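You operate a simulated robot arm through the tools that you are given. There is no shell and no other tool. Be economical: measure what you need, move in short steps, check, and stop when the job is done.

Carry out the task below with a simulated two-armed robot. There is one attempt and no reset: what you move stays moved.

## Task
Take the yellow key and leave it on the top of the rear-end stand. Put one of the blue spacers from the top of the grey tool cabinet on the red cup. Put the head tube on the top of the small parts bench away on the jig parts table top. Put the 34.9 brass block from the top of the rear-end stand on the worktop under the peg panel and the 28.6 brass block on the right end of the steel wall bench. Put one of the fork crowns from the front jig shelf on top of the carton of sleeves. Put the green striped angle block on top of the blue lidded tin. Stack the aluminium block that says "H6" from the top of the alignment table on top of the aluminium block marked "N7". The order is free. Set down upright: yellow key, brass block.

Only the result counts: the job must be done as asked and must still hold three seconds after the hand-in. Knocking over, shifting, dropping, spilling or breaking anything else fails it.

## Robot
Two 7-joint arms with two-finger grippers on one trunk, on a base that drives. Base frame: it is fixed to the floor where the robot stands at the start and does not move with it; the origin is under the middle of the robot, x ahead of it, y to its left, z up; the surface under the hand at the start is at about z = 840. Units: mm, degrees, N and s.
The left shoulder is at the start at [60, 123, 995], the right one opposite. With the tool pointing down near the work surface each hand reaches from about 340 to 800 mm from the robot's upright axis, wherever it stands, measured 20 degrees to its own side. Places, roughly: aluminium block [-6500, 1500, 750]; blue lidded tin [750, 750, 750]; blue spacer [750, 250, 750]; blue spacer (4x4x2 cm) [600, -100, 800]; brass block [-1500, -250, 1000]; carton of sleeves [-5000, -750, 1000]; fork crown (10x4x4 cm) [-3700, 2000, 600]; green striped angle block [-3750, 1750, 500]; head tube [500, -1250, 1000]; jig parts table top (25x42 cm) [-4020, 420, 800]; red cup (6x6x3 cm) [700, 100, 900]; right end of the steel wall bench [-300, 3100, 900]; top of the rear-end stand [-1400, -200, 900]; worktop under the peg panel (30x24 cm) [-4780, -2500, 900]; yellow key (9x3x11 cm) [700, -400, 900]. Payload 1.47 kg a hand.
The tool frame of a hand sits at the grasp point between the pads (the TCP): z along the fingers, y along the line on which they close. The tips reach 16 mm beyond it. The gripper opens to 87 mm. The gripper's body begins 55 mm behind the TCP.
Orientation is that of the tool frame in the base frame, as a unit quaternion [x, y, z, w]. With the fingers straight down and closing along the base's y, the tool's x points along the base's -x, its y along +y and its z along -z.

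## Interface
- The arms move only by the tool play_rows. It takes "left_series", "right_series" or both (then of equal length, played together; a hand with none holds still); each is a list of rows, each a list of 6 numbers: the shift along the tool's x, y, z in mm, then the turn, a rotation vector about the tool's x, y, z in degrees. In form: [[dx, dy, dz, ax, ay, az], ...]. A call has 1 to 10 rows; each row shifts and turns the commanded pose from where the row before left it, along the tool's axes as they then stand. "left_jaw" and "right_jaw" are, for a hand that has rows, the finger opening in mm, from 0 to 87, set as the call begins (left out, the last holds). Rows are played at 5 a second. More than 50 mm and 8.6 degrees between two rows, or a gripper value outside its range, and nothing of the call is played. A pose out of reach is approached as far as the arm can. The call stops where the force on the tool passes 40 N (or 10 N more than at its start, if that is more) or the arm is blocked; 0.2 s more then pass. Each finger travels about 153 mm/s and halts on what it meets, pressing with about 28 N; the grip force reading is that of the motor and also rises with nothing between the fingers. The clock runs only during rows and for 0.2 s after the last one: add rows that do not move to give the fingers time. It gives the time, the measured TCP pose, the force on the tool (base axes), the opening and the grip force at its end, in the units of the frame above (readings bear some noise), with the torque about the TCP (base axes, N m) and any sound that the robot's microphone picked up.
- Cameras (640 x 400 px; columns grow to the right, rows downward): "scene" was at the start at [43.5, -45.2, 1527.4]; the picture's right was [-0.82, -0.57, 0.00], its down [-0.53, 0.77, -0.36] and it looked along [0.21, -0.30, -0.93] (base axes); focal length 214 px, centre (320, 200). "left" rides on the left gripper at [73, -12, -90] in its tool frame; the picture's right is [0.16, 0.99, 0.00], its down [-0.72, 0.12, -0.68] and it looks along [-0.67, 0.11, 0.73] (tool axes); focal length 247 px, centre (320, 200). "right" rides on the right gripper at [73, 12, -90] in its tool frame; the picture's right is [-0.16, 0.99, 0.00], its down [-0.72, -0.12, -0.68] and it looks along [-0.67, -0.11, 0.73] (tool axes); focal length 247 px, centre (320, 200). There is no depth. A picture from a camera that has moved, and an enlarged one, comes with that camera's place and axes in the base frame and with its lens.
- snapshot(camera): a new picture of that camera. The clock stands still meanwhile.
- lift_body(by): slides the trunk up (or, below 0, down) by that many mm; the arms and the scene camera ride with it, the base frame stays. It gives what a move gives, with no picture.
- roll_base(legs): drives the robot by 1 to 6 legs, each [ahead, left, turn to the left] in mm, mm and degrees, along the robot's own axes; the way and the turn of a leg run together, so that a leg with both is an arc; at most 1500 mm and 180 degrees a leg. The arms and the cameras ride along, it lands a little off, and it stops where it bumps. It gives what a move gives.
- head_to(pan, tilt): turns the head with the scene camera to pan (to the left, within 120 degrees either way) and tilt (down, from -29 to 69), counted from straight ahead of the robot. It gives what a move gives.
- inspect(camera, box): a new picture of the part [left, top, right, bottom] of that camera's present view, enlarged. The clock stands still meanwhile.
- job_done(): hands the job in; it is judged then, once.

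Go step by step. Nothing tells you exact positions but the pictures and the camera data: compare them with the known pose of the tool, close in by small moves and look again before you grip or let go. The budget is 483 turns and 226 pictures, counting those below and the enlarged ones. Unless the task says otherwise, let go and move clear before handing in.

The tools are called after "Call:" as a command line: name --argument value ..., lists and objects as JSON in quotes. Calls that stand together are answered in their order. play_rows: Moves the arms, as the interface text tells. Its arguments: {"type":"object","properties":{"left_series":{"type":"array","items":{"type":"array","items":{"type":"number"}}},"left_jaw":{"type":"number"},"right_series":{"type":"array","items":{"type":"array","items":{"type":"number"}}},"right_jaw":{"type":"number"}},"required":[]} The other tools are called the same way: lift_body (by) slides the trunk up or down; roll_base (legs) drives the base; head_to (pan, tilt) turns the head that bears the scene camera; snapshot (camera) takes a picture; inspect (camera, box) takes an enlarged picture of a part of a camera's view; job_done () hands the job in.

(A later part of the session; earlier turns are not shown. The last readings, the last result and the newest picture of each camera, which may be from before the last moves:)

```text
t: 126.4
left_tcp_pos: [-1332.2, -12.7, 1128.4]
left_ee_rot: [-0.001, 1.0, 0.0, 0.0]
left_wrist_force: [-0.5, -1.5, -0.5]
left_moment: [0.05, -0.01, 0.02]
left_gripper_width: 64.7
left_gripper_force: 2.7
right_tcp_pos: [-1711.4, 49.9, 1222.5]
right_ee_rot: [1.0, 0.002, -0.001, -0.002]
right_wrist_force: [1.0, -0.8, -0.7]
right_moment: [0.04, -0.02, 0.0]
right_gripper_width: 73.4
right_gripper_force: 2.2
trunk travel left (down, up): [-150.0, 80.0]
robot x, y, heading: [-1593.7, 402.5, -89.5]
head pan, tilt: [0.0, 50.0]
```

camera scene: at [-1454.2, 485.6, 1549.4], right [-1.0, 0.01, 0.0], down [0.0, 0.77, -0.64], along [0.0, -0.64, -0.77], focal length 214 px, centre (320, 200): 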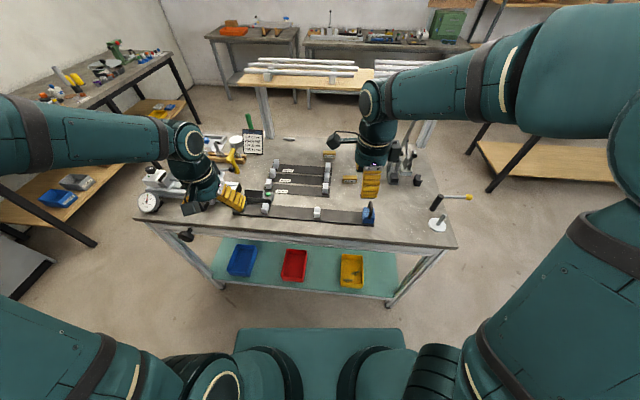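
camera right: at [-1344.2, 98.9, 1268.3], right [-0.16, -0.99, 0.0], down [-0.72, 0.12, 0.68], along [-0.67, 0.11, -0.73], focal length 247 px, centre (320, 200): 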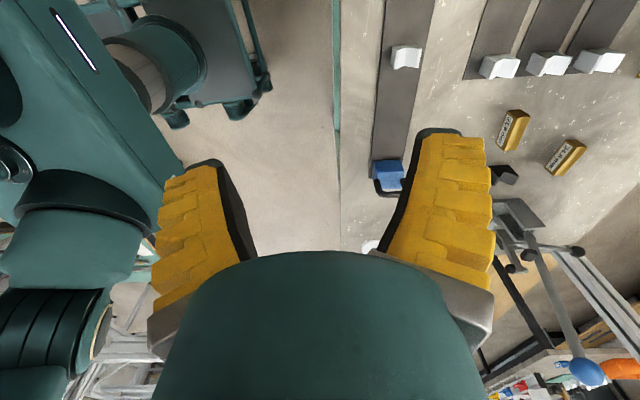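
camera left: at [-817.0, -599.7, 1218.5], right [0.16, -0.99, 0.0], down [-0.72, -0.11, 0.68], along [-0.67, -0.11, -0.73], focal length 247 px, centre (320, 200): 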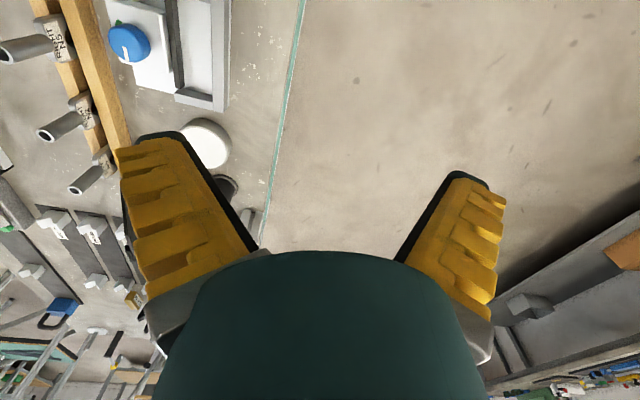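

Call:
roll_base --legs '[[24, 0, 0]]'

Call:
snapshot --camera "scene"

```text
t: 127.2
left_tcp_pos: [-1332.6, -21.5, 1127.6]
left_ee_rot: [0.001, 1.0, 0.0, -0.001]
left_wrist_force: [0.4, -0.5, 0.0]
left_moment: [0.04, 0.01, -0.02]
left_gripper_width: 64.8
left_gripper_force: 3.1
right_tcp_pos: [-1712.2, 43.1, 1221.5]
right_ee_rot: [1.0, 0.0, 0.0, -0.001]
right_wrist_force: [-0.8, -0.7, 0.3]
right_moment: [0.02, -0.03, -0.03]
right_gripper_width: 73.6
right_gripper_force: 2.2
trunk travel left (down, up): [-150.0, 80.0]
robot x, y, heading: [-1592.3, 395.7, -90.2]
head pan, tilt: [0.0, 50.0]
stopped in leg 1: the robot was blocked; the commanded pose is now the measured one
```

```text
148 pictures are left
camera scene: at [-1587.1, 309.5, 1549.2], right [-1.0, 0.0, 0.0], down [0.0, 0.77, -0.64], along [0.0, -0.64, -0.77], focal length 214 px, centre (320, 200)
```

scene: 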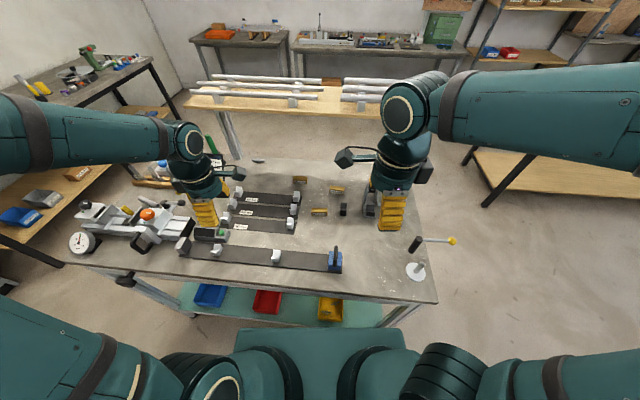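

Call:
inspect --camera "scene" --box '[270, 160, 366, 220]'

```text
6.67 times, centred on (318, 190) of scene
camera zoom: at [-1587.1, 309.5, 1549.2], right [-1.0, 0.0, 0.0], down [0.0, 0.77, -0.64], along [0.0, -0.64, -0.77], focal length 1430 px, centre (333, 267)
```

zoom: 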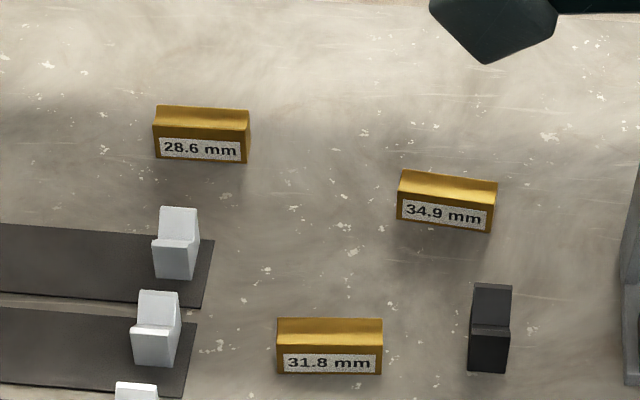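

28.6 sits at ≈[-1500,-355], a bit beyond straight-down reach. I'll grip it across its 63 mm width with the tool tilted 20° outward to gain reach.

Call:
play_rows --left_series '[[0, 0, 0, 0, 0, 8.2], [0, 0, 0, 0, 0, 8.2], [0, 0, 0, 0, 0, 8.2], [0, 0, 0, 0, 0, 8.2], [0, 0, 0, 0, 0, 8.2], [0, 0, 0, 0, 0, 8.2], [0, 0, 0, 0, 0, 8.2], [0, 0, 0, 0, 0, 8.2], [0, 0, 0, 0, 0, 8.2], [0, 0, 0, 0, 0, 8.2]]' --left_jaw 87

Call:
play_rows --left_series '[[0, 0, 0, 0, 0, 8.0], [0, 0, 0, 0, -7, 0], [0, 0, 0, 0, -7, 0], [0, 0, 0, 0, -7, 0]]' --left_jaw 87

```text
t: 129.4
left_tcp_pos: [-1332.4, -20.2, 1128.1]
left_ee_rot: [0.657, 0.754, -0.001, 0.0]
left_wrist_force: [-0.6, 0.1, -0.3]
left_moment: [0.02, -0.04, -0.02]
left_gripper_width: 87.1
left_gripper_force: 0.0
right_tcp_pos: [-1712.1, 45.4, 1222.7]
right_ee_rot: [1.0, 0.0, -0.001, -0.001]
right_wrist_force: [0.2, -0.1, 0.5]
right_moment: [0.0, 0.01, -0.02]
right_gripper_width: 73.3
right_gripper_force: 2.6
trunk travel left (down, up): [-150.0, 80.0]
robot x, y, heading: [-1592.6, 397.8, -89.9]
head pan, tilt: [0.0, 50.0]
```

```text
t: 130.4
left_tcp_pos: [-1333.8, -18.5, 1130.4]
left_ee_rot: [0.696, 0.694, -0.131, 0.13]
left_wrist_force: [-0.3, -0.2, 0.2]
left_moment: [-0.02, -0.01, 0.0]
left_gripper_width: 86.9
left_gripper_force: 0.1
right_tcp_pos: [-1712.8, 45.3, 1222.8]
right_ee_rot: [1.0, -0.001, -0.002, 0.0]
right_wrist_force: [0.2, 0.2, 0.2]
right_moment: [0.0, 0.0, 0.01]
right_gripper_width: 73.5
right_gripper_force: 2.9
trunk travel left (down, up): [-150.0, 80.0]
robot x, y, heading: [-1591.5, 394.9, -90.1]
head pan, tilt: [0.0, 50.0]
```

Call:
play_rows --left_series '[[-23, -41, 9, 0, 0, 0], [-23, -42, 9, 0, 0, 0], [-23, -42, 9, 0, 0, 0], [-24, -42, 9, 0, 0, 0], [-34, 0, 36, 0, 0, 0], [-34, 0, 36, 0, 0, 0], [-34, 0, 36, 0, 0, 0], [0, 0, 0, 0, 0, 0]]' --left_jaw 87

Call:
snapshot --camera "left"

Call:
inspect --camera "scene" --box '[240, 130, 400, 230]'

```text
t: 132.2
left_tcp_pos: [-1498.6, -253.3, 1065.2]
left_ee_rot: [0.696, 0.694, -0.13, 0.129]
left_wrist_force: [-0.9, 0.8, 1.0]
left_moment: [0.0, -0.02, 0.0]
left_gripper_width: 86.9
left_gripper_force: 0.0
right_tcp_pos: [-1711.9, 45.2, 1222.3]
right_ee_rot: [1.0, -0.001, -0.001, -0.001]
right_wrist_force: [0.2, 0.0, 0.3]
right_moment: [-0.01, -0.03, -0.04]
right_gripper_width: 73.6
right_gripper_force: 2.0
trunk travel left (down, up): [-150.0, 80.0]
robot x, y, heading: [-1586.9, 396.1, -90.1]
head pan, tilt: [0.0, 50.0]
```

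```text
146 pictures are left
camera left: at [-1510.4, -154.0, 1123.0], right [0.99, 0.15, -0.06], down [0.12, -0.43, 0.9], along [0.11, -0.89, -0.44], focal length 247 px, centre (320, 200)
```

left: 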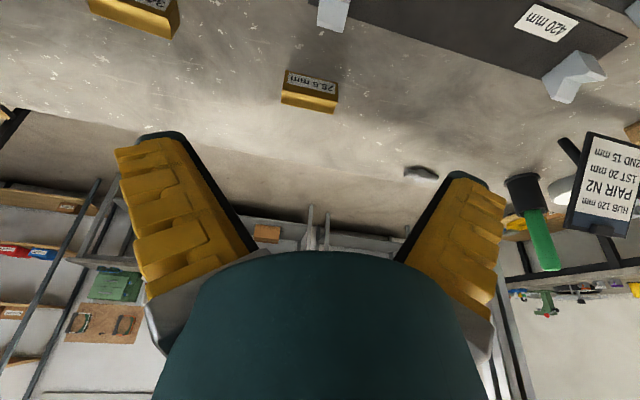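

```text
4.00 times, centred on (320, 180) of scene
camera zoom: at [-1587.3, 312.1, 1549.5], right [-1.0, 0.0, 0.0], down [0.0, 0.77, -0.64], along [0.0, -0.64, -0.77], focal length 858 px, centre (320, 280)
```

zoom: 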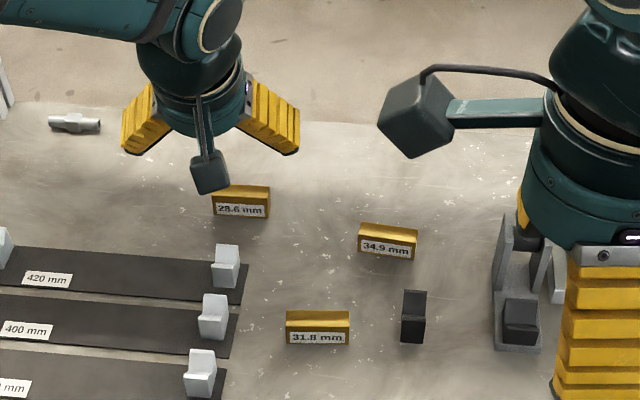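

Call:
play_rows --left_series '[[-14, -2, 35, 0, 0, 0], [-14, -1, 35, 0, 0, 0], [-14, -1, 35, 0, 0, 0], [-13, -1, 34, 0, 0, 0], [0, 0, 0, 0, 0, 0]]' --left_jaw 87

Call:
snapshot --camera "left"

Call:
inspect --camera "scene" --box '[260, 140, 356, 200]'

```text
t: 133.4
left_tcp_pos: [-1504.0, -353.5, 956.2]
left_ee_rot: [0.696, 0.694, -0.13, 0.129]
left_wrist_force: [0.3, -0.2, 0.1]
left_moment: [-0.01, 0.02, -0.04]
left_gripper_width: 87.0
left_gripper_force: 0.1
right_tcp_pos: [-1711.5, 46.1, 1222.7]
right_ee_rot: [1.0, 0.001, 0.0, 0.0]
right_wrist_force: [-0.2, -0.1, 0.0]
right_moment: [0.0, 0.01, 0.0]
right_gripper_width: 73.4
right_gripper_force: 2.0
trunk travel left (down, up): [-150.0, 80.0]
robot x, y, heading: [-1592.0, 397.8, -90.2]
head pan, tilt: [0.0, 50.0]
```

```text
144 pictures are left
camera left: at [-1516.6, -253.6, 1013.7], right [0.99, 0.15, -0.06], down [0.11, -0.43, 0.9], along [0.11, -0.89, -0.44], focal length 247 px, centre (320, 200)
```

left: 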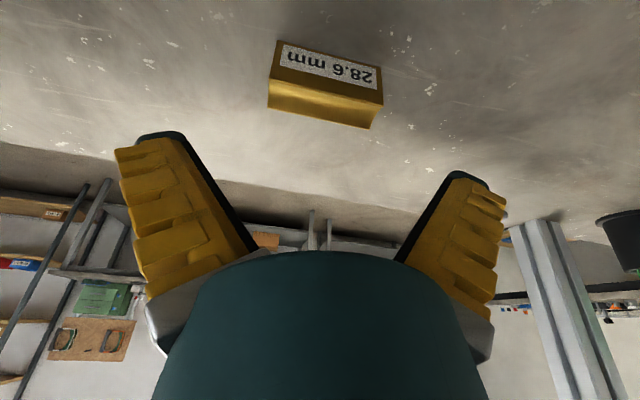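

```text
6.67 times, centred on (308, 170) of scene
camera zoom: at [-1587.4, 311.5, 1549.5], right [-1.0, 0.0, 0.0], down [0.0, 0.77, -0.64], along [0.0, -0.64, -0.77], focal length 1430 px, centre (400, 400)
```

zoom: 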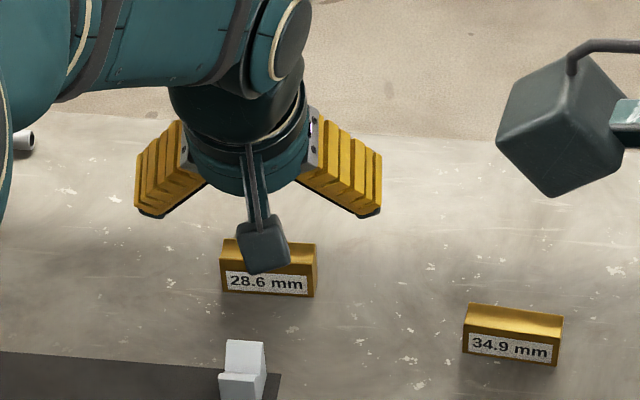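

Call:
play_rows --left_series '[[8, 0, 18, 0, 0, 4], [8, 0, 18, 0, 0, 0], [5, 0, 12, 0, 0, 0], [0, 0, 0, 0, 0, 0]]' --left_jaw 87

Call:
snapshot --camera "left"

Call:
inspect --camera "scene" --box '[260, 140, 356, 200]'

```text
t: 134.4
left_tcp_pos: [-1503.5, -351.6, 902.9]
left_ee_rot: [0.72, 0.67, -0.124, 0.134]
left_wrist_force: [0.7, -1.0, -0.1]
left_moment: [0.02, 0.0, -0.03]
left_gripper_width: 87.1
left_gripper_force: 0.0
right_tcp_pos: [-1712.1, 45.5, 1222.7]
right_ee_rot: [1.0, 0.001, 0.0, 0.0]
right_wrist_force: [-0.1, 0.2, -0.1]
right_moment: [0.01, 0.02, 0.0]
right_gripper_width: 73.7
right_gripper_force: 2.0
trunk travel left (down, up): [-150.0, 80.0]
robot x, y, heading: [-1590.8, 398.3, -90.2]
head pan, tilt: [0.0, 50.0]
```

```text
142 pictures are left
camera left: at [-1511.2, -251.9, 960.6], right [1.0, 0.08, -0.03], down [0.06, -0.44, 0.9], along [0.06, -0.9, -0.44], focal length 247 px, centre (320, 200)
```

left: 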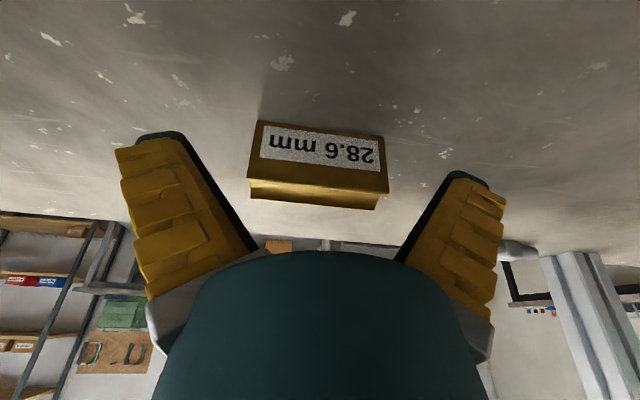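

```text
6.67 times, centred on (308, 170) of scene
camera zoom: at [-1587.4, 310.9, 1549.4], right [-1.0, 0.0, 0.0], down [0.0, 0.77, -0.64], along [0.0, -0.64, -0.77], focal length 1430 px, centre (400, 400)
```

zoom: 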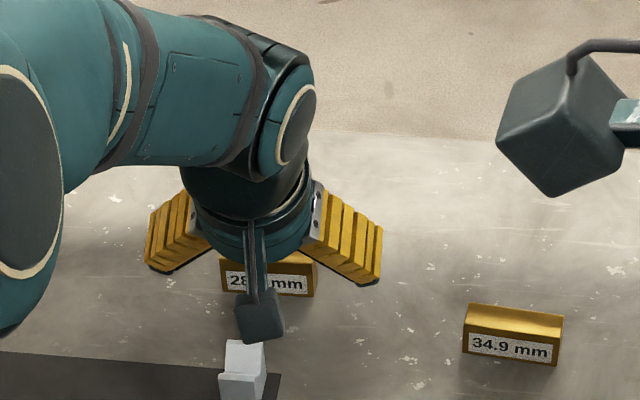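

Call:
play_rows --left_series '[[2, 0, 5, 0, 0, 0], [1.5, 0, 4, 0, 0, 0], [0, 0, 0, 0, 0, 0]]' --left_jaw 87

Call:
play_rows --left_series '[[0, 0, 0, 0, 0, 0], [0, 0, 0, 0, 0, 0], [0, 0, 0, 0, 0, 0]]' --left_jaw 0

Call:
snapshot --camera "left"

```text
t: 135.2
left_tcp_pos: [-1504.5, -351.8, 893.2]
left_ee_rot: [0.72, 0.67, -0.126, 0.133]
left_wrist_force: [-0.3, -0.4, -0.5]
left_moment: [0.0, -0.01, 0.03]
left_gripper_width: 87.1
left_gripper_force: 0.0
right_tcp_pos: [-1712.0, 44.9, 1222.1]
right_ee_rot: [1.0, 0.0, -0.001, 0.0]
right_wrist_force: [0.5, -0.5, -0.3]
right_moment: [0.01, -0.03, 0.01]
right_gripper_width: 73.2
right_gripper_force: 2.7
trunk travel left (down, up): [-150.0, 80.0]
robot x, y, heading: [-1588.8, 399.4, -90.4]
head pan, tilt: [0.0, 50.0]
```

```text
t: 136.0
left_tcp_pos: [-1506.8, -351.3, 896.9]
left_ee_rot: [0.72, 0.669, -0.128, 0.136]
left_wrist_force: [-14.7, 0.9, 25.1]
left_moment: [0.19, 1.21, 0.03]
left_gripper_width: 60.1
left_gripper_force: 28.1
right_tcp_pos: [-1713.4, 45.6, 1222.7]
right_ee_rot: [1.0, 0.0, 0.0, 0.001]
right_wrist_force: [0.4, 0.2, -0.1]
right_moment: [0.01, -0.02, 0.04]
right_gripper_width: 73.5
right_gripper_force: 2.2
trunk travel left (down, up): [-150.0, 80.0]
robot x, y, heading: [-1589.1, 397.9, -90.1]
head pan, tilt: [0.0, 50.0]
```

```text
140 pictures are left
camera left: at [-1514.2, -250.9, 954.6], right [1.0, 0.08, -0.04], down [0.07, -0.43, 0.9], along [0.06, -0.9, -0.43], focal length 247 px, centre (320, 200)
```

left: 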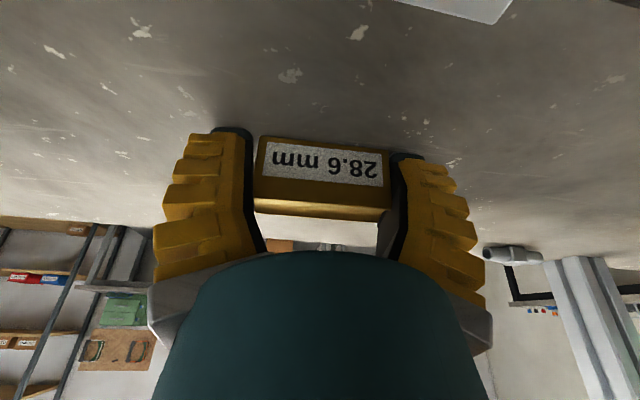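

Gripped at 60 mm. Lift gently.

Call:
play_rows --left_series '[[-1.5, 0, -4, 0, 0, 0], [-5, 0, -14, 0, 0, 0], [-11, 0, -28, 0, 0, 0], [0, 0, 0, 0, 0, 0]]' --left_jaw 0

Call:
snapshot --camera "left"

```text
t: 137.0
left_tcp_pos: [-1503.2, -351.3, 938.6]
left_ee_rot: [0.72, 0.67, -0.123, 0.132]
left_wrist_force: [-0.6, -0.3, -2.0]
left_moment: [-0.02, -0.02, -0.02]
left_gripper_width: 60.2
left_gripper_force: 27.9
right_tcp_pos: [-1711.6, 43.5, 1222.7]
right_ee_rot: [1.0, 0.0, -0.001, -0.002]
right_wrist_force: [0.5, 0.5, -0.4]
right_moment: [0.0, -0.01, 0.04]
right_gripper_width: 73.5
right_gripper_force: 2.6
trunk travel left (down, up): [-150.0, 80.0]
robot x, y, heading: [-1591.8, 399.5, -90.1]
head pan, tilt: [0.0, 50.0]
```

```text
139 pictures are left
camera left: at [-1509.4, -250.5, 997.3], right [1.0, 0.08, -0.03], down [0.06, -0.44, 0.9], along [0.06, -0.89, -0.44], focal length 247 px, centre (320, 200)
```

left: 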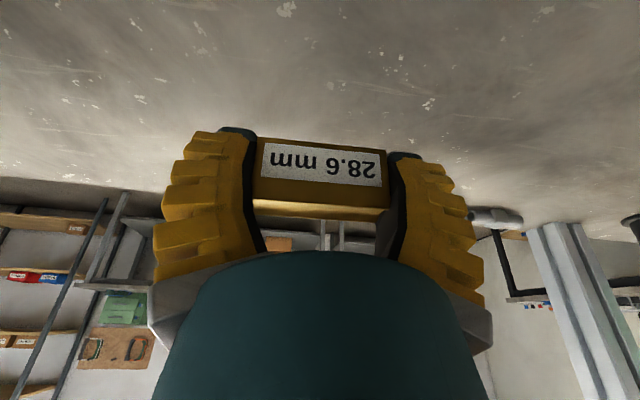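

Held level. Raise and retract, then drive toward the steel wall bench.

Call:
play_rows --left_series '[[-16, 0, -42, 0, 0, 0], [-16, 0, -42, 0, 0, 0], [-16, 0, -42, 0, 0, 0], [-16, 0, -42, 0, 0, 0], [42, 0, -16, 0, 0, 0], [42, 0, -16, 0, 0, 0], [42, 0, -16, 0, 0, 0], [42, 0, -16, 0, 0, 0], [42, 0, -16, 0, 0, 0]]' --left_jaw 0

Call:
roll_base --legs '[[-350, 0, 0], [0, 0, 90], [0, 0, 90], [0, -1390, 0], [800, 0, 0]]'

Call:
head_to --pan 0 --tilt 30

Call:
snapshot --camera "scene"

```text
t: 138.1
left_tcp_pos: [-1503.6, -320.6, 1088.2]
left_ee_rot: [0.726, 0.672, -0.094, 0.112]
left_wrist_force: [13.7, 44.2, 4.6]
left_moment: [-5.24, 1.51, -0.21]
left_gripper_width: 59.8
left_gripper_force: 28.0
right_tcp_pos: [-1709.2, 52.5, 1224.5]
right_ee_rot: [1.0, 0.002, -0.002, 0.001]
right_wrist_force: [-0.8, 0.3, 0.5]
right_moment: [0.0, -0.02, 0.0]
right_gripper_width: 73.4
right_gripper_force: 2.3
trunk travel left (down, up): [-150.0, 80.0]
robot x, y, heading: [-1586.7, 396.1, -90.0]
head pan, tilt: [0.0, 50.0]
stopped in row 5 (left hand): the force on the tool passed its limit at 233 N (the readings are from after the stop); the commanded pose is now the measured one
```

```text
t: 164.0
left_tcp_pos: [-394.2, 2370.2, 1083.9]
left_ee_rot: [-0.694, 0.706, 0.113, 0.088]
left_wrist_force: [0.0, 0.3, -3.0]
left_moment: [-0.02, -0.03, 0.01]
left_gripper_width: 59.7
left_gripper_force: 28.3
right_tcp_pos: [-166.9, 2010.5, 1223.1]
right_ee_rot: [-0.034, 0.999, -0.002, 0.001]
right_wrist_force: [0.1, 1.3, 0.8]
right_moment: [0.01, -0.01, -0.02]
right_gripper_width: 73.7
right_gripper_force: 2.9
trunk travel left (down, up): [-150.0, 80.0]
robot x, y, heading: [-266.1, 1650.3, 93.5]
head pan, tilt: [0.0, 50.0]
```

```text
t: 164.8
left_tcp_pos: [-395.9, 2371.1, 1083.5]
left_ee_rot: [-0.694, 0.705, 0.115, 0.088]
left_wrist_force: [0.1, 0.2, -3.1]
left_moment: [-0.03, -0.01, -0.01]
left_gripper_width: 59.6
left_gripper_force: 27.7
right_tcp_pos: [-167.4, 2009.0, 1222.3]
right_ee_rot: [-0.034, 0.999, -0.001, 0.0]
right_wrist_force: [-0.2, 0.2, 0.6]
right_moment: [-0.02, -0.04, -0.01]
right_gripper_width: 73.6
right_gripper_force: 2.0
trunk travel left (down, up): [-150.0, 80.0]
robot x, y, heading: [-265.4, 1649.5, 94.0]
head pan, tilt: [0.0, 30.0]
```

```text
138 pictures are left
camera scene: at [-272.2, 1750.8, 1578.8], right [1.0, 0.07, 0.0], down [0.03, -0.5, -0.87], along [-0.06, 0.86, -0.5], focal length 214 px, centre (320, 200)
```

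scene: 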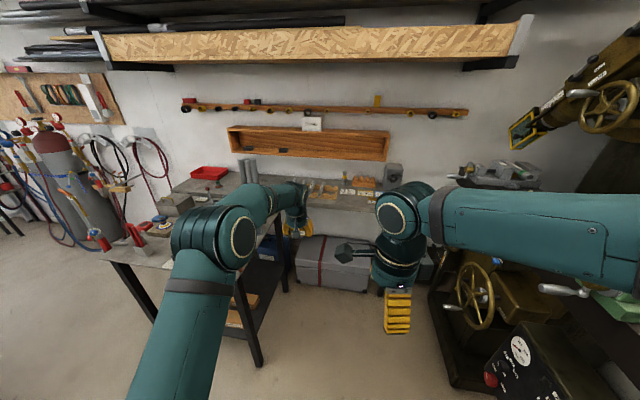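

A force spike stopped the retreat (likely the nearly-straight arm), though the block is still held. I'll check the surroundings and the bench.

Call:
inspect --camera "scene" --box '[150, 120, 470, 320]'

Call:
snapshot --camera "left"

```text
2.00 times, centred on (310, 220) of scene
camera zoom: at [-272.2, 1750.8, 1578.8], right [1.0, 0.07, 0.0], down [0.03, -0.5, -0.87], along [-0.06, 0.86, -0.5], focal length 429 px, centre (340, 160)
```

zoom: 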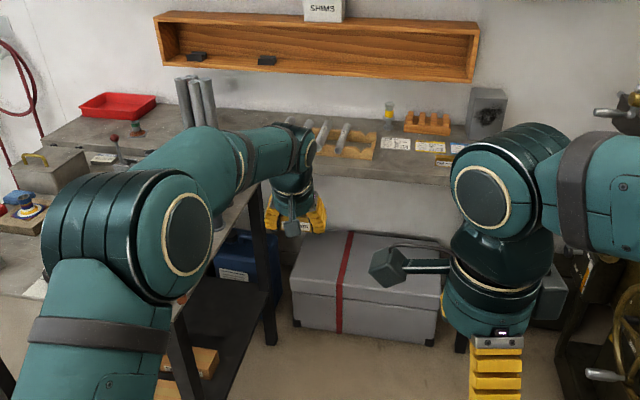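

```text
136 pictures are left
camera left: at [-382.7, 2274.8, 1149.0], right [-0.99, -0.14, -0.01], down [-0.08, 0.5, 0.86], along [-0.12, 0.85, -0.51], focal length 247 px, centre (320, 200)
```

left: 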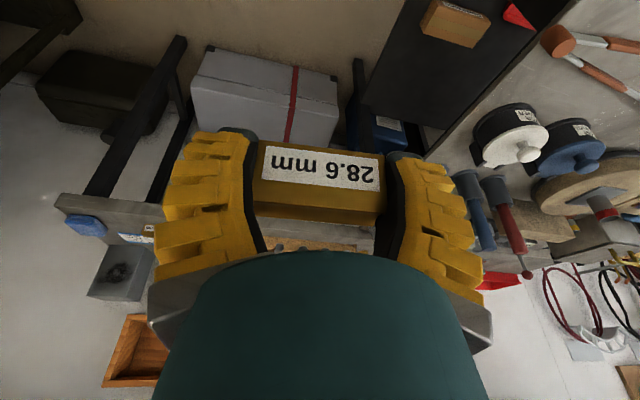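

Call:
play_rows --right_series '[[-40, 0, 0, 0, 0, 0], [-40, 0, 0, 0, 0, 0], [-40, 0, 0, 0, 0, 0], [-40, 0, 0, 0, 0, 0], [-40, 0, 0, 0, 0, 0]]' --right_jaw 70

Call:
inspect --camera "scene" --box '[260, 130, 460, 255]'

```text
t: 166.0
left_tcp_pos: [-394.6, 2369.5, 1083.0]
left_ee_rot: [-0.694, 0.705, 0.114, 0.089]
left_wrist_force: [-0.1, 0.2, -3.1]
left_moment: [0.03, -0.01, -0.02]
left_gripper_width: 59.5
left_gripper_force: 28.3
right_tcp_pos: [33.1, 2023.0, 1223.3]
right_ee_rot: [-0.034, 0.999, -0.001, 0.001]
right_wrist_force: [-0.2, -0.3, 1.2]
right_moment: [-0.01, 0.0, 0.0]
right_gripper_width: 73.5
right_gripper_force: 2.6
trunk travel left (down, up): [-150.0, 80.0]
robot x, y, heading: [-264.3, 1654.0, 93.8]
head pan, tilt: [0.0, 30.0]
```

```text
3.20 times, centred on (360, 192) of scene
camera zoom: at [-271.6, 1750.9, 1578.8], right [1.0, 0.07, 0.0], down [0.03, -0.5, -0.87], along [-0.06, 0.86, -0.5], focal length 686 px, centre (192, 224)
```

zoom: 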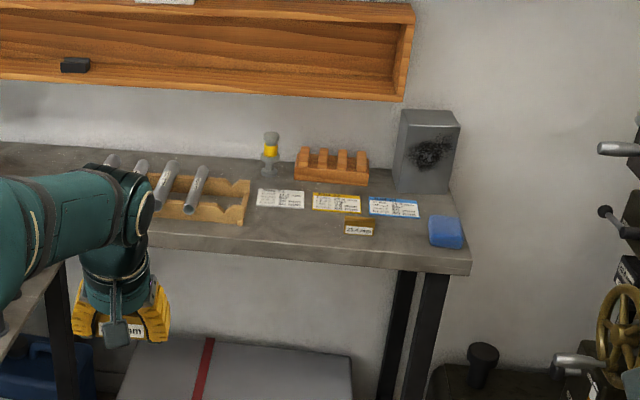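

A free patch is left of the existing 25.4 block, around [-120, 2865]. First tuck the right arm back and carefully retract the left hand.

Call:
play_rows --right_series '[[40, 0, 0, 0, 0, 0], [40, 0, 0, 0, 0, 0], [40, 0, 0, 0, 0, 0]]' --left_series '[[19, 0, -6, 0, 0, 0], [19, 0, -6, 0, 0, 0], [19, 0, -6, 0, 0, 0]]' --left_jaw 0

Call:
snapshot --camera "scene"

```text
t: 166.8
left_tcp_pos: [-398.3, 2309.6, 1083.7]
left_ee_rot: [-0.694, 0.706, 0.114, 0.09]
left_wrist_force: [0.0, -0.8, -3.1]
left_moment: [0.03, -0.01, 0.01]
left_gripper_width: 60.0
left_gripper_force: 28.2
right_tcp_pos: [-87.8, 2012.9, 1222.1]
right_ee_rot: [-0.033, 0.999, -0.001, 0.001]
right_wrist_force: [-0.1, -0.6, 1.2]
right_moment: [-0.01, -0.02, -0.01]
right_gripper_width: 73.3
right_gripper_force: 2.6
trunk travel left (down, up): [-150.0, 80.0]
robot x, y, heading: [-266.1, 1648.9, 93.4]
head pan, tilt: [0.0, 30.0]
```

```text
134 pictures are left
camera scene: at [-273.2, 1749.9, 1578.9], right [1.0, 0.07, 0.0], down [0.03, -0.5, -0.87], along [-0.06, 0.86, -0.5], focal length 214 px, centre (320, 200)
```

scene: 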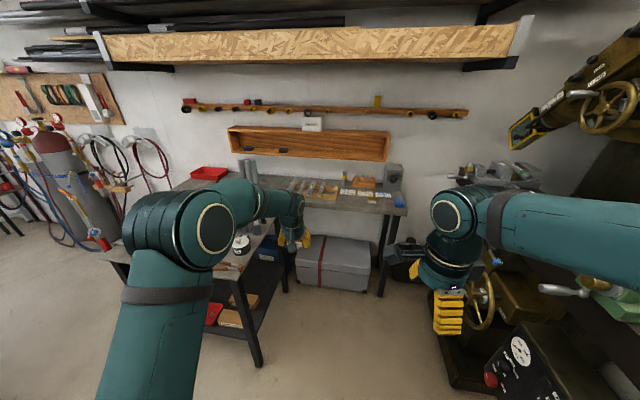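

Call:
play_rows --right_series '[[40, 0, 0, 0, 0, 0], [40, 0, 0, 0, 0, 0], [30, 0, 0, 0, 0, 0], [0, 0, 0, 0, 0, 0], [0, 0, 0, 0, 0, 0]]' --left_series '[[19, -20, -6, 0, 0, 0], [19, -20, -6, 0, 0, 0], [19, -20, -6, 0, 0, 0], [19, -20, -6, 0, 0, 0], [19, -20, -6, 0, 0, 0]]' --left_jaw 0

Call:
roll_base --legs '[[0, 0, -3.7], [350, 0, 0]]'

Call:
snapshot --camera "scene"

```text
t: 168.0
left_tcp_pos: [-296.6, 2208.2, 1081.6]
left_ee_rot: [-0.694, 0.705, 0.114, 0.089]
left_wrist_force: [-0.3, 0.4, -2.6]
left_moment: [-0.04, -0.02, 0.0]
left_gripper_width: 59.5
left_gripper_force: 27.8
right_tcp_pos: [-195.7, 2005.3, 1221.0]
right_ee_rot: [-0.034, 0.999, 0.0, 0.0]
right_wrist_force: [0.1, 0.4, -1.8]
right_moment: [0.01, -0.02, 0.01]
right_gripper_width: 73.5
right_gripper_force: 2.4
trunk travel left (down, up): [-150.0, 80.0]
robot x, y, heading: [-264.3, 1648.5, 93.7]
head pan, tilt: [0.0, 30.0]
```

```text
t: 170.7
left_tcp_pos: [-262.9, 2557.1, 1082.0]
left_ee_rot: [-0.672, 0.727, 0.111, 0.092]
left_wrist_force: [0.0, 0.7, -3.8]
left_moment: [-0.04, 0.02, 0.02]
left_gripper_width: 59.8
left_gripper_force: 27.9
right_tcp_pos: [-176.0, 2347.8, 1222.2]
right_ee_rot: [-0.004, 1.0, -0.001, 0.001]
right_wrist_force: [-0.7, 0.8, 0.2]
right_moment: [-0.01, 0.0, 0.01]
right_gripper_width: 73.4
right_gripper_force: 2.8
trunk travel left (down, up): [-150.0, 80.0]
robot x, y, heading: [-267.6, 1996.9, 90.3]
head pan, tilt: [0.0, 30.0]
```

```text
133 pictures are left
camera scene: at [-266.8, 2097.4, 1578.8], right [1.0, 0.0, 0.0], down [0.0, -0.5, -0.87], along [0.0, 0.87, -0.5], focal length 214 px, centre (320, 200)
```

scene: 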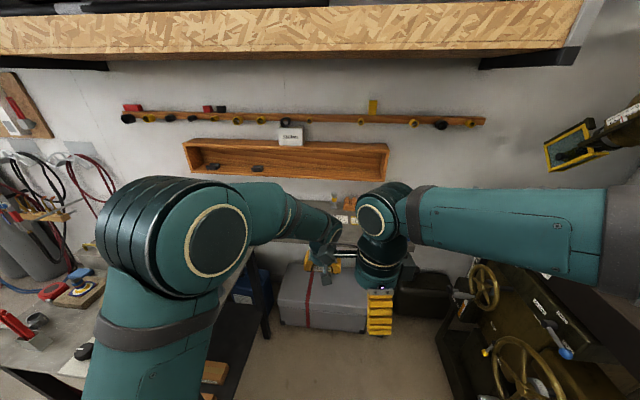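

Call:
play_rows --right_series '[[-40, 0, 0, 0, 0, 0], [-40, 0, 0, 0, 0, 0], [-40, 0, 0, 0, 0, 0], [-40, 0, 0, 0, 0, 0]]' --right_jaw 70

Call:
roll_base --legs '[[240, 0, 0]]'

Call:
head_to --pan 0 --tilt 42

Call:
snapshot --camera "scene"

Call:
snapshot --camera "left"

```text
t: 171.7
left_tcp_pos: [-263.3, 2556.1, 1083.2]
left_ee_rot: [-0.672, 0.727, 0.11, 0.092]
left_wrist_force: [-0.6, 0.1, -3.6]
left_moment: [0.0, 0.04, 0.0]
left_gripper_width: 59.8
left_gripper_force: 27.8
right_tcp_pos: [-14.2, 2349.0, 1222.1]
right_ee_rot: [-0.004, 1.0, -0.002, 0.001]
right_wrist_force: [0.8, -1.0, 0.3]
right_moment: [0.01, -0.01, 0.02]
right_gripper_width: 73.6
right_gripper_force: 2.8
trunk travel left (down, up): [-150.0, 80.0]
robot x, y, heading: [-269.5, 1994.3, 90.2]
head pan, tilt: [0.0, 30.0]
```

```text
t: 173.5
left_tcp_pos: [-267.1, 2799.7, 1082.8]
left_ee_rot: [-0.673, 0.726, 0.11, 0.092]
left_wrist_force: [0.7, 0.8, -3.0]
left_moment: [-0.02, -0.01, -0.01]
left_gripper_width: 60.0
left_gripper_force: 28.1
right_tcp_pos: [-18.6, 2593.1, 1221.2]
right_ee_rot: [-0.005, 1.0, -0.002, 0.0]
right_wrist_force: [0.4, -0.3, -0.6]
right_moment: [-0.02, 0.01, -0.01]
right_gripper_width: 73.2
right_gripper_force: 2.7
trunk travel left (down, up): [-150.0, 80.0]
robot x, y, heading: [-268.4, 2237.0, 90.4]
head pan, tilt: [0.0, 30.0]
```

```text
t: 174.2
left_tcp_pos: [-265.4, 2798.6, 1082.2]
left_ee_rot: [-0.673, 0.726, 0.11, 0.092]
left_wrist_force: [-0.7, 1.0, -3.0]
left_moment: [0.03, 0.03, 0.02]
left_gripper_width: 59.7
left_gripper_force: 28.4
right_tcp_pos: [-19.1, 2590.7, 1222.4]
right_ee_rot: [-0.005, 1.0, 0.0, 0.001]
right_wrist_force: [-0.8, 0.4, 0.1]
right_moment: [0.0, -0.01, -0.02]
right_gripper_width: 73.4
right_gripper_force: 2.3
trunk travel left (down, up): [-150.0, 80.0]
robot x, y, heading: [-270.9, 2242.4, 90.4]
head pan, tilt: [0.0, 42.0]
```

```text
132 pictures are left
camera scene: at [-268.8, 2331.3, 1560.6], right [1.0, 0.01, 0.0], down [0.01, -0.67, -0.74], along [-0.01, 0.74, -0.67], focal length 214 px, centre (320, 200)
```

scene: 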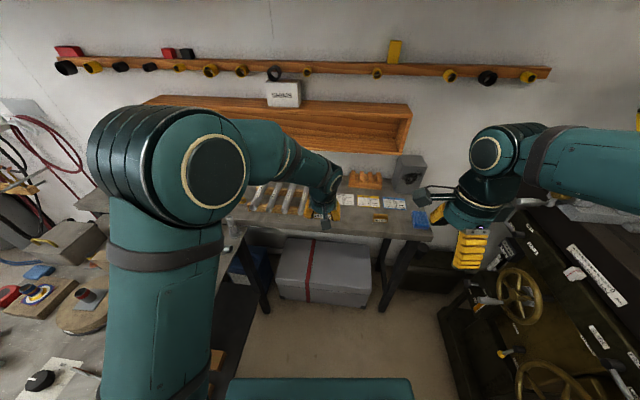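

```text
131 pictures are left
camera left: at [-260.1, 2701.7, 1147.8], right [-1.0, -0.08, -0.01], down [-0.05, 0.51, 0.86], along [-0.07, 0.86, -0.51], focal length 247 px, centre (320, 200)
```

left: 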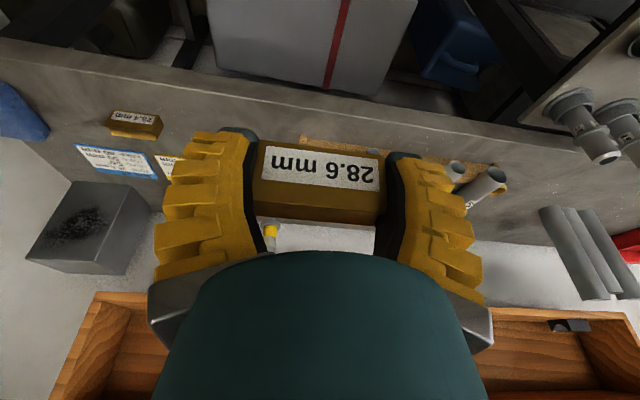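

Bench surface is ≈866, free spot ≈[-125, 2945]. Drive a bit closer and right for reach.

Call:
roll_base --legs '[[70, -110, 0]]'

Call:
snapshot --camera "left"

Call:
inspect --camera "scene" --box '[240, 150, 440, 275]'

```text
t: 175.8
left_tcp_pos: [-161.8, 2867.7, 1082.1]
left_ee_rot: [-0.673, 0.725, 0.111, 0.092]
left_wrist_force: [0.2, 0.1, -2.9]
left_moment: [-0.02, 0.0, 0.02]
left_gripper_width: 59.8
left_gripper_force: 28.3
right_tcp_pos: [87.1, 2662.3, 1221.1]
right_ee_rot: [-0.006, 1.0, -0.002, 0.001]
right_wrist_force: [-1.2, -0.1, 0.8]
right_moment: [-0.03, 0.05, 0.0]
right_gripper_width: 73.5
right_gripper_force: 1.8
trunk travel left (down, up): [-150.0, 80.0]
robot x, y, heading: [-167.0, 2306.8, 90.4]
head pan, tilt: [0.0, 42.0]
```

```text
130 pictures are left
camera left: at [-155.3, 2772.5, 1147.6], right [-1.0, -0.08, -0.01], down [-0.05, 0.51, 0.86], along [-0.07, 0.86, -0.51], focal length 247 px, centre (320, 200)
```

left: 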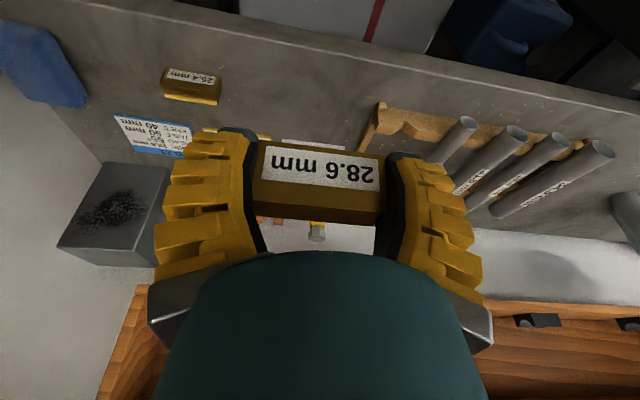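

```text
3.20 times, centred on (340, 212) of scene
camera zoom: at [-163.8, 2402.3, 1560.5], right [1.0, 0.01, 0.0], down [0.01, -0.67, -0.74], along [-0.01, 0.74, -0.67], focal length 686 px, centre (256, 160)
```

zoom: 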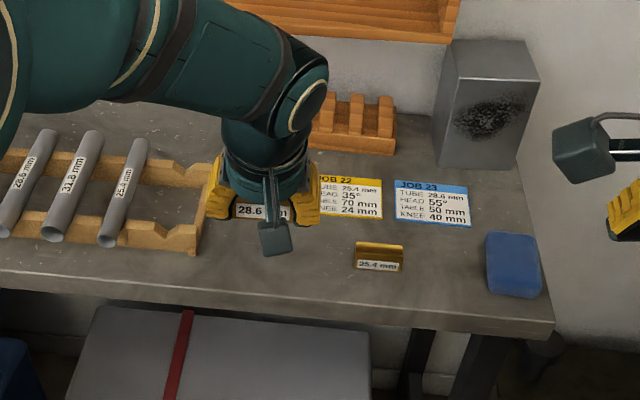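

Call:
play_rows --left_series '[[0, 0, 0, 0, -4.5, 0], [-7, -7, 42, 0, 0, 0], [-7, -7, 42, 0, 0, 0], [-7, -7, 42, 0, 0, 0], [-7, -6, 42, 0, 0, 0], [0, 0, 0, 0, 0, 0]]' --left_jaw 0

Call:
snapshot --camera "left"

Call:
inspect --camera "scene" --box '[260, 180, 388, 260]'

```text
t: 177.2
left_tcp_pos: [-135.7, 2951.5, 934.5]
left_ee_rot: [-0.668, 0.721, 0.138, 0.121]
left_wrist_force: [0.0, 0.7, -3.1]
left_moment: [0.03, -0.01, -0.04]
left_gripper_width: 59.8
left_gripper_force: 28.7
right_tcp_pos: [84.8, 2660.3, 1221.2]
right_ee_rot: [-0.004, 1.0, -0.001, 0.001]
right_wrist_force: [0.2, -0.2, -0.1]
right_moment: [0.01, 0.0, 0.0]
right_gripper_width: 73.6
right_gripper_force: 2.7
trunk travel left (down, up): [-150.0, 80.0]
robot x, y, heading: [-165.0, 2306.3, 90.5]
head pan, tilt: [0.0, 42.0]
```

```text
128 pictures are left
camera left: at [-129.3, 2849.7, 992.7], right [-1.0, -0.08, -0.02], down [-0.05, 0.44, 0.9], along [-0.06, 0.9, -0.44], focal length 247 px, centre (320, 200)
```

left: 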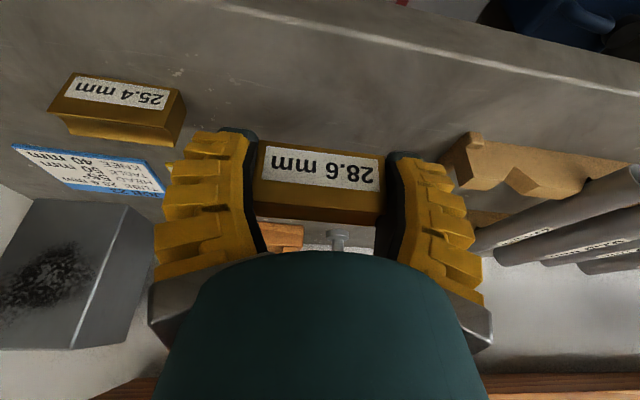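

```text
5.00 times, centred on (324, 220) of scene
camera zoom: at [-164.5, 2401.0, 1560.7], right [1.0, 0.01, 0.0], down [0.01, -0.67, -0.74], along [-0.01, 0.74, -0.67], focal length 1072 px, centre (300, 100)
```

zoom: 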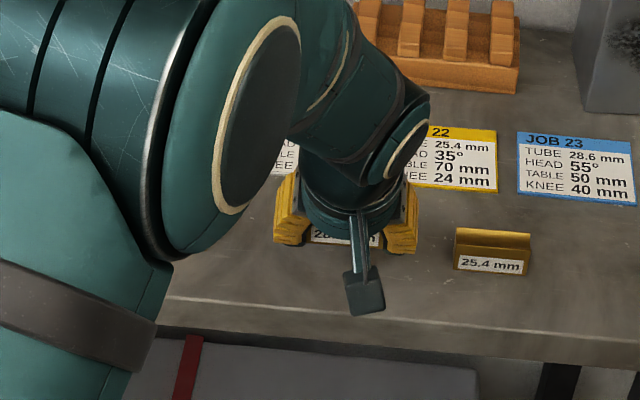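

Call:
play_rows --left_series '[[6, 0, 16, 0, 0, 0], [4, 0, 11, 0, 0, 0], [0, 0, 0, 0, 0, 0]]' --left_jaw 0

Call:
play_rows --left_series '[[1.1, 0, 2.8, 0, 0, 0], [0, 0, 0, 0, 0, 0]]' --left_jaw 0

Call:
play_rows --left_series '[[1.1, 0, 2.8, 0, 0, 0], [0, 0, 0, 0, 0, 0]]' --left_jaw 0

Call:
inspect --camera "left" --box '[0, 0, 640, 400]'

```text
t: 178.0
left_tcp_pos: [-136.8, 2953.3, 906.2]
left_ee_rot: [-0.668, 0.721, 0.137, 0.121]
left_wrist_force: [0.4, 0.6, -3.1]
left_moment: [0.02, -0.04, 0.02]
left_gripper_width: 60.2
left_gripper_force: 27.8
right_tcp_pos: [84.8, 2662.1, 1222.5]
right_ee_rot: [-0.006, 1.0, 0.0, 0.001]
right_wrist_force: [0.5, -0.2, -0.9]
right_moment: [-0.01, 0.0, -0.02]
right_gripper_width: 73.3
right_gripper_force: 2.4
trunk travel left (down, up): [-150.0, 80.0]
robot x, y, heading: [-163.7, 2311.7, 90.4]
head pan, tilt: [0.0, 42.0]
```

```text
t: 178.6
left_tcp_pos: [-135.4, 2952.6, 904.1]
left_ee_rot: [-0.668, 0.722, 0.137, 0.121]
left_wrist_force: [0.3, 0.2, -2.9]
left_moment: [-0.01, 0.02, -0.04]
left_gripper_width: 59.8
left_gripper_force: 27.8
right_tcp_pos: [86.3, 2662.7, 1222.1]
right_ee_rot: [-0.005, 1.0, 0.0, 0.001]
right_wrist_force: [-0.1, 0.3, -0.4]
right_moment: [-0.04, 0.03, 0.03]
right_gripper_width: 73.6
right_gripper_force: 2.6
trunk travel left (down, up): [-150.0, 80.0]
robot x, y, heading: [-167.5, 2307.2, 90.5]
head pan, tilt: [0.0, 42.0]
```

```text
t: 179.2
left_tcp_pos: [-136.5, 2953.0, 899.2]
left_ee_rot: [-0.668, 0.722, 0.136, 0.121]
left_wrist_force: [-0.9, 0.0, -3.2]
left_moment: [-0.02, 0.02, 0.0]
left_gripper_width: 59.8
left_gripper_force: 28.5
right_tcp_pos: [84.0, 2661.7, 1222.8]
right_ee_rot: [-0.005, 1.0, -0.001, 0.001]
right_wrist_force: [-0.3, 0.6, -0.4]
right_moment: [0.01, -0.01, -0.01]
right_gripper_width: 73.5
right_gripper_force: 2.7
trunk travel left (down, up): [-150.0, 80.0]
robot x, y, heading: [-164.3, 2306.5, 90.5]
head pan, tilt: [0.0, 42.0]
```

```text
1.00 times, centred on (320, 200) of left (not enlarged: the box is as wide or as high as the picture)
camera zoom: at [-129.9, 2851.9, 957.8], right [-1.0, -0.08, -0.02], down [-0.05, 0.44, 0.9], along [-0.06, 0.9, -0.44], focal length 247 px, centre (320, 200)
```

zoom: 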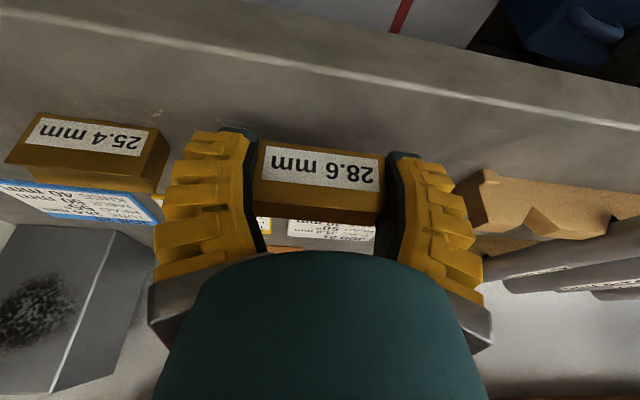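

Call:
play_rows --left_series '[[0, 12, 0, 0, 0, 0], [0.8, 0, 1.9, 0, 0, 0], [0, 0, 0, 0, 0, 0]]' --left_jaw 0

Call:
play_rows --left_series '[[0.8, 0, 1.9, 0, 0, 0], [0, 0, 0, 0, 0, 0]]' --left_jaw 0

Call:
play_rows --left_series '[[0.8, 0, 1.9, 0, 0, 0], [0, 0, 0, 0, 0, 0]]' --left_jaw 0

Call:
play_rows --left_series '[[0.8, 0, 1.9, 0, 0, 0], [0, 0, 0, 0, 0, 0]]' --left_jaw 0

```text
t: 180.0
left_tcp_pos: [-147.3, 2953.5, 897.8]
left_ee_rot: [-0.668, 0.722, 0.136, 0.12]
left_wrist_force: [-1.6, 0.0, -2.3]
left_moment: [0.0, -0.02, 0.04]
left_gripper_width: 60.0
left_gripper_force: 27.7
right_tcp_pos: [85.3, 2660.9, 1222.8]
right_ee_rot: [-0.005, 1.0, -0.001, 0.001]
right_wrist_force: [1.1, -0.1, -0.5]
right_moment: [0.0, -0.02, 0.01]
right_gripper_width: 73.4
right_gripper_force: 2.0
trunk travel left (down, up): [-150.0, 80.0]
robot x, y, heading: [-163.4, 2303.6, 90.8]
head pan, tilt: [0.0, 42.0]
```

```text
t: 180.6
left_tcp_pos: [-147.2, 2954.6, 897.0]
left_ee_rot: [-0.668, 0.721, 0.136, 0.121]
left_wrist_force: [0.4, -0.5, -2.8]
left_moment: [0.0, 0.01, 0.02]
left_gripper_width: 59.9
left_gripper_force: 28.4
right_tcp_pos: [85.7, 2661.4, 1222.2]
right_ee_rot: [-0.006, 1.0, 0.0, 0.0]
right_wrist_force: [0.1, 0.8, 0.3]
right_moment: [-0.01, -0.01, 0.0]
right_gripper_width: 73.6
right_gripper_force: 2.6
trunk travel left (down, up): [-150.0, 80.0]
robot x, y, heading: [-160.2, 2303.6, 90.4]
head pan, tilt: [0.0, 42.0]
```

```text
t: 181.2
left_tcp_pos: [-147.9, 2953.7, 894.4]
left_ee_rot: [-0.669, 0.721, 0.137, 0.122]
left_wrist_force: [1.2, 0.1, -3.4]
left_moment: [-0.03, -0.03, -0.02]
left_gripper_width: 59.9
left_gripper_force: 28.0
right_tcp_pos: [85.7, 2661.7, 1222.1]
right_ee_rot: [-0.006, 1.0, -0.001, 0.001]
right_wrist_force: [0.4, -0.3, 0.5]
right_moment: [0.01, -0.02, -0.04]
right_gripper_width: 73.5
right_gripper_force: 2.6
trunk travel left (down, up): [-150.0, 80.0]
robot x, y, heading: [-165.6, 2306.4, 90.8]
head pan, tilt: [0.0, 42.0]
```

```text
t: 181.8
left_tcp_pos: [-148.8, 2953.3, 891.9]
left_ee_rot: [-0.668, 0.721, 0.137, 0.121]
left_wrist_force: [-0.1, -0.6, -2.5]
left_moment: [0.0, 0.04, 0.0]
left_gripper_width: 59.8
left_gripper_force: 28.7
right_tcp_pos: [84.8, 2662.1, 1222.5]
right_ee_rot: [-0.005, 1.0, -0.001, 0.001]
right_wrist_force: [-0.5, -0.2, -0.4]
right_moment: [0.0, 0.02, 0.0]
right_gripper_width: 73.5
right_gripper_force: 2.5
trunk travel left (down, up): [-150.0, 80.0]
robot x, y, heading: [-165.9, 2307.7, 90.4]
head pan, tilt: [0.0, 42.0]
```

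Call:
play_rows --left_series '[[0.8, 0, 1.9, 0, 0, 0], [0, 0, 0, 0, 0, 0]]' --left_jaw 0

Call:
play_rows --left_series '[[0.8, 0, 1.9, 0, 0, 0], [0, 0, 0, 0, 0, 0]]' --left_jaw 0

Call:
play_rows --left_series '[[0.8, 0, 1.9, 0, 0, 0], [0, 0, 0, 0, 0, 0]]' --left_jaw 0

Call:
inspect --camera "left" --box '[0, 0, 640, 400]'

```text
t: 182.4
left_tcp_pos: [-147.4, 2952.9, 889.9]
left_ee_rot: [-0.669, 0.721, 0.137, 0.121]
left_wrist_force: [0.6, -1.0, -3.6]
left_moment: [-0.02, -0.02, 0.0]
left_gripper_width: 59.7
left_gripper_force: 27.9
right_tcp_pos: [85.7, 2662.2, 1222.6]
right_ee_rot: [-0.005, 1.0, -0.001, 0.001]
right_wrist_force: [-0.8, -0.5, 0.7]
right_moment: [0.0, -0.02, 0.02]
right_gripper_width: 73.2
right_gripper_force: 2.5
trunk travel left (down, up): [-150.0, 80.0]
robot x, y, heading: [-165.3, 2307.8, 90.7]
head pan, tilt: [0.0, 42.0]
```

```text
t: 183.0
left_tcp_pos: [-148.4, 2953.6, 888.7]
left_ee_rot: [-0.668, 0.722, 0.137, 0.121]
left_wrist_force: [0.9, -0.1, -2.6]
left_moment: [0.0, -0.04, 0.01]
left_gripper_width: 60.0
left_gripper_force: 27.7
right_tcp_pos: [86.3, 2662.2, 1221.8]
right_ee_rot: [-0.005, 1.0, 0.0, 0.001]
right_wrist_force: [0.1, 0.0, 0.3]
right_moment: [0.01, -0.02, -0.04]
right_gripper_width: 73.7
right_gripper_force: 2.2
trunk travel left (down, up): [-150.0, 80.0]
robot x, y, heading: [-164.7, 2309.4, 90.5]
head pan, tilt: [0.0, 42.0]
```

```text
t: 183.6
left_tcp_pos: [-148.6, 2954.7, 885.9]
left_ee_rot: [-0.669, 0.721, 0.137, 0.12]
left_wrist_force: [-0.3, 0.1, -3.0]
left_moment: [-0.01, 0.01, 0.0]
left_gripper_width: 59.9
left_gripper_force: 27.7
right_tcp_pos: [85.3, 2661.0, 1221.9]
right_ee_rot: [-0.005, 1.0, -0.001, 0.001]
right_wrist_force: [0.3, 0.3, 0.0]
right_moment: [0.01, -0.02, 0.04]
right_gripper_width: 73.5
right_gripper_force: 2.1
trunk travel left (down, up): [-150.0, 80.0]
robot x, y, heading: [-166.2, 2308.5, 90.3]
head pan, tilt: [0.0, 42.0]
```

```text
1.00 times, centred on (320, 200) of left (not enlarged: the box is as wide or as high as the picture)
camera zoom: at [-142.2, 2852.7, 943.9], right [-1.0, -0.08, -0.02], down [-0.05, 0.44, 0.9], along [-0.06, 0.9, -0.44], focal length 247 px, centre (320, 200)
```

zoom: 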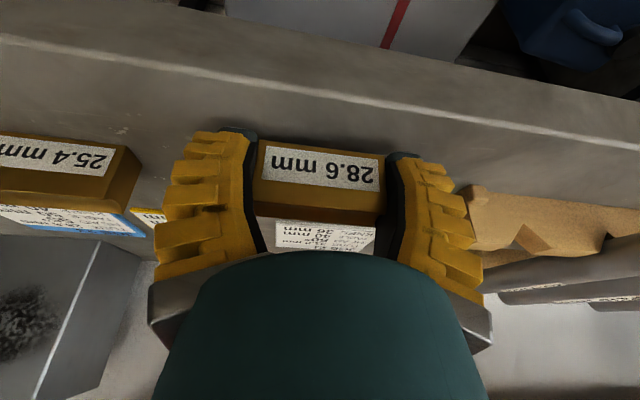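

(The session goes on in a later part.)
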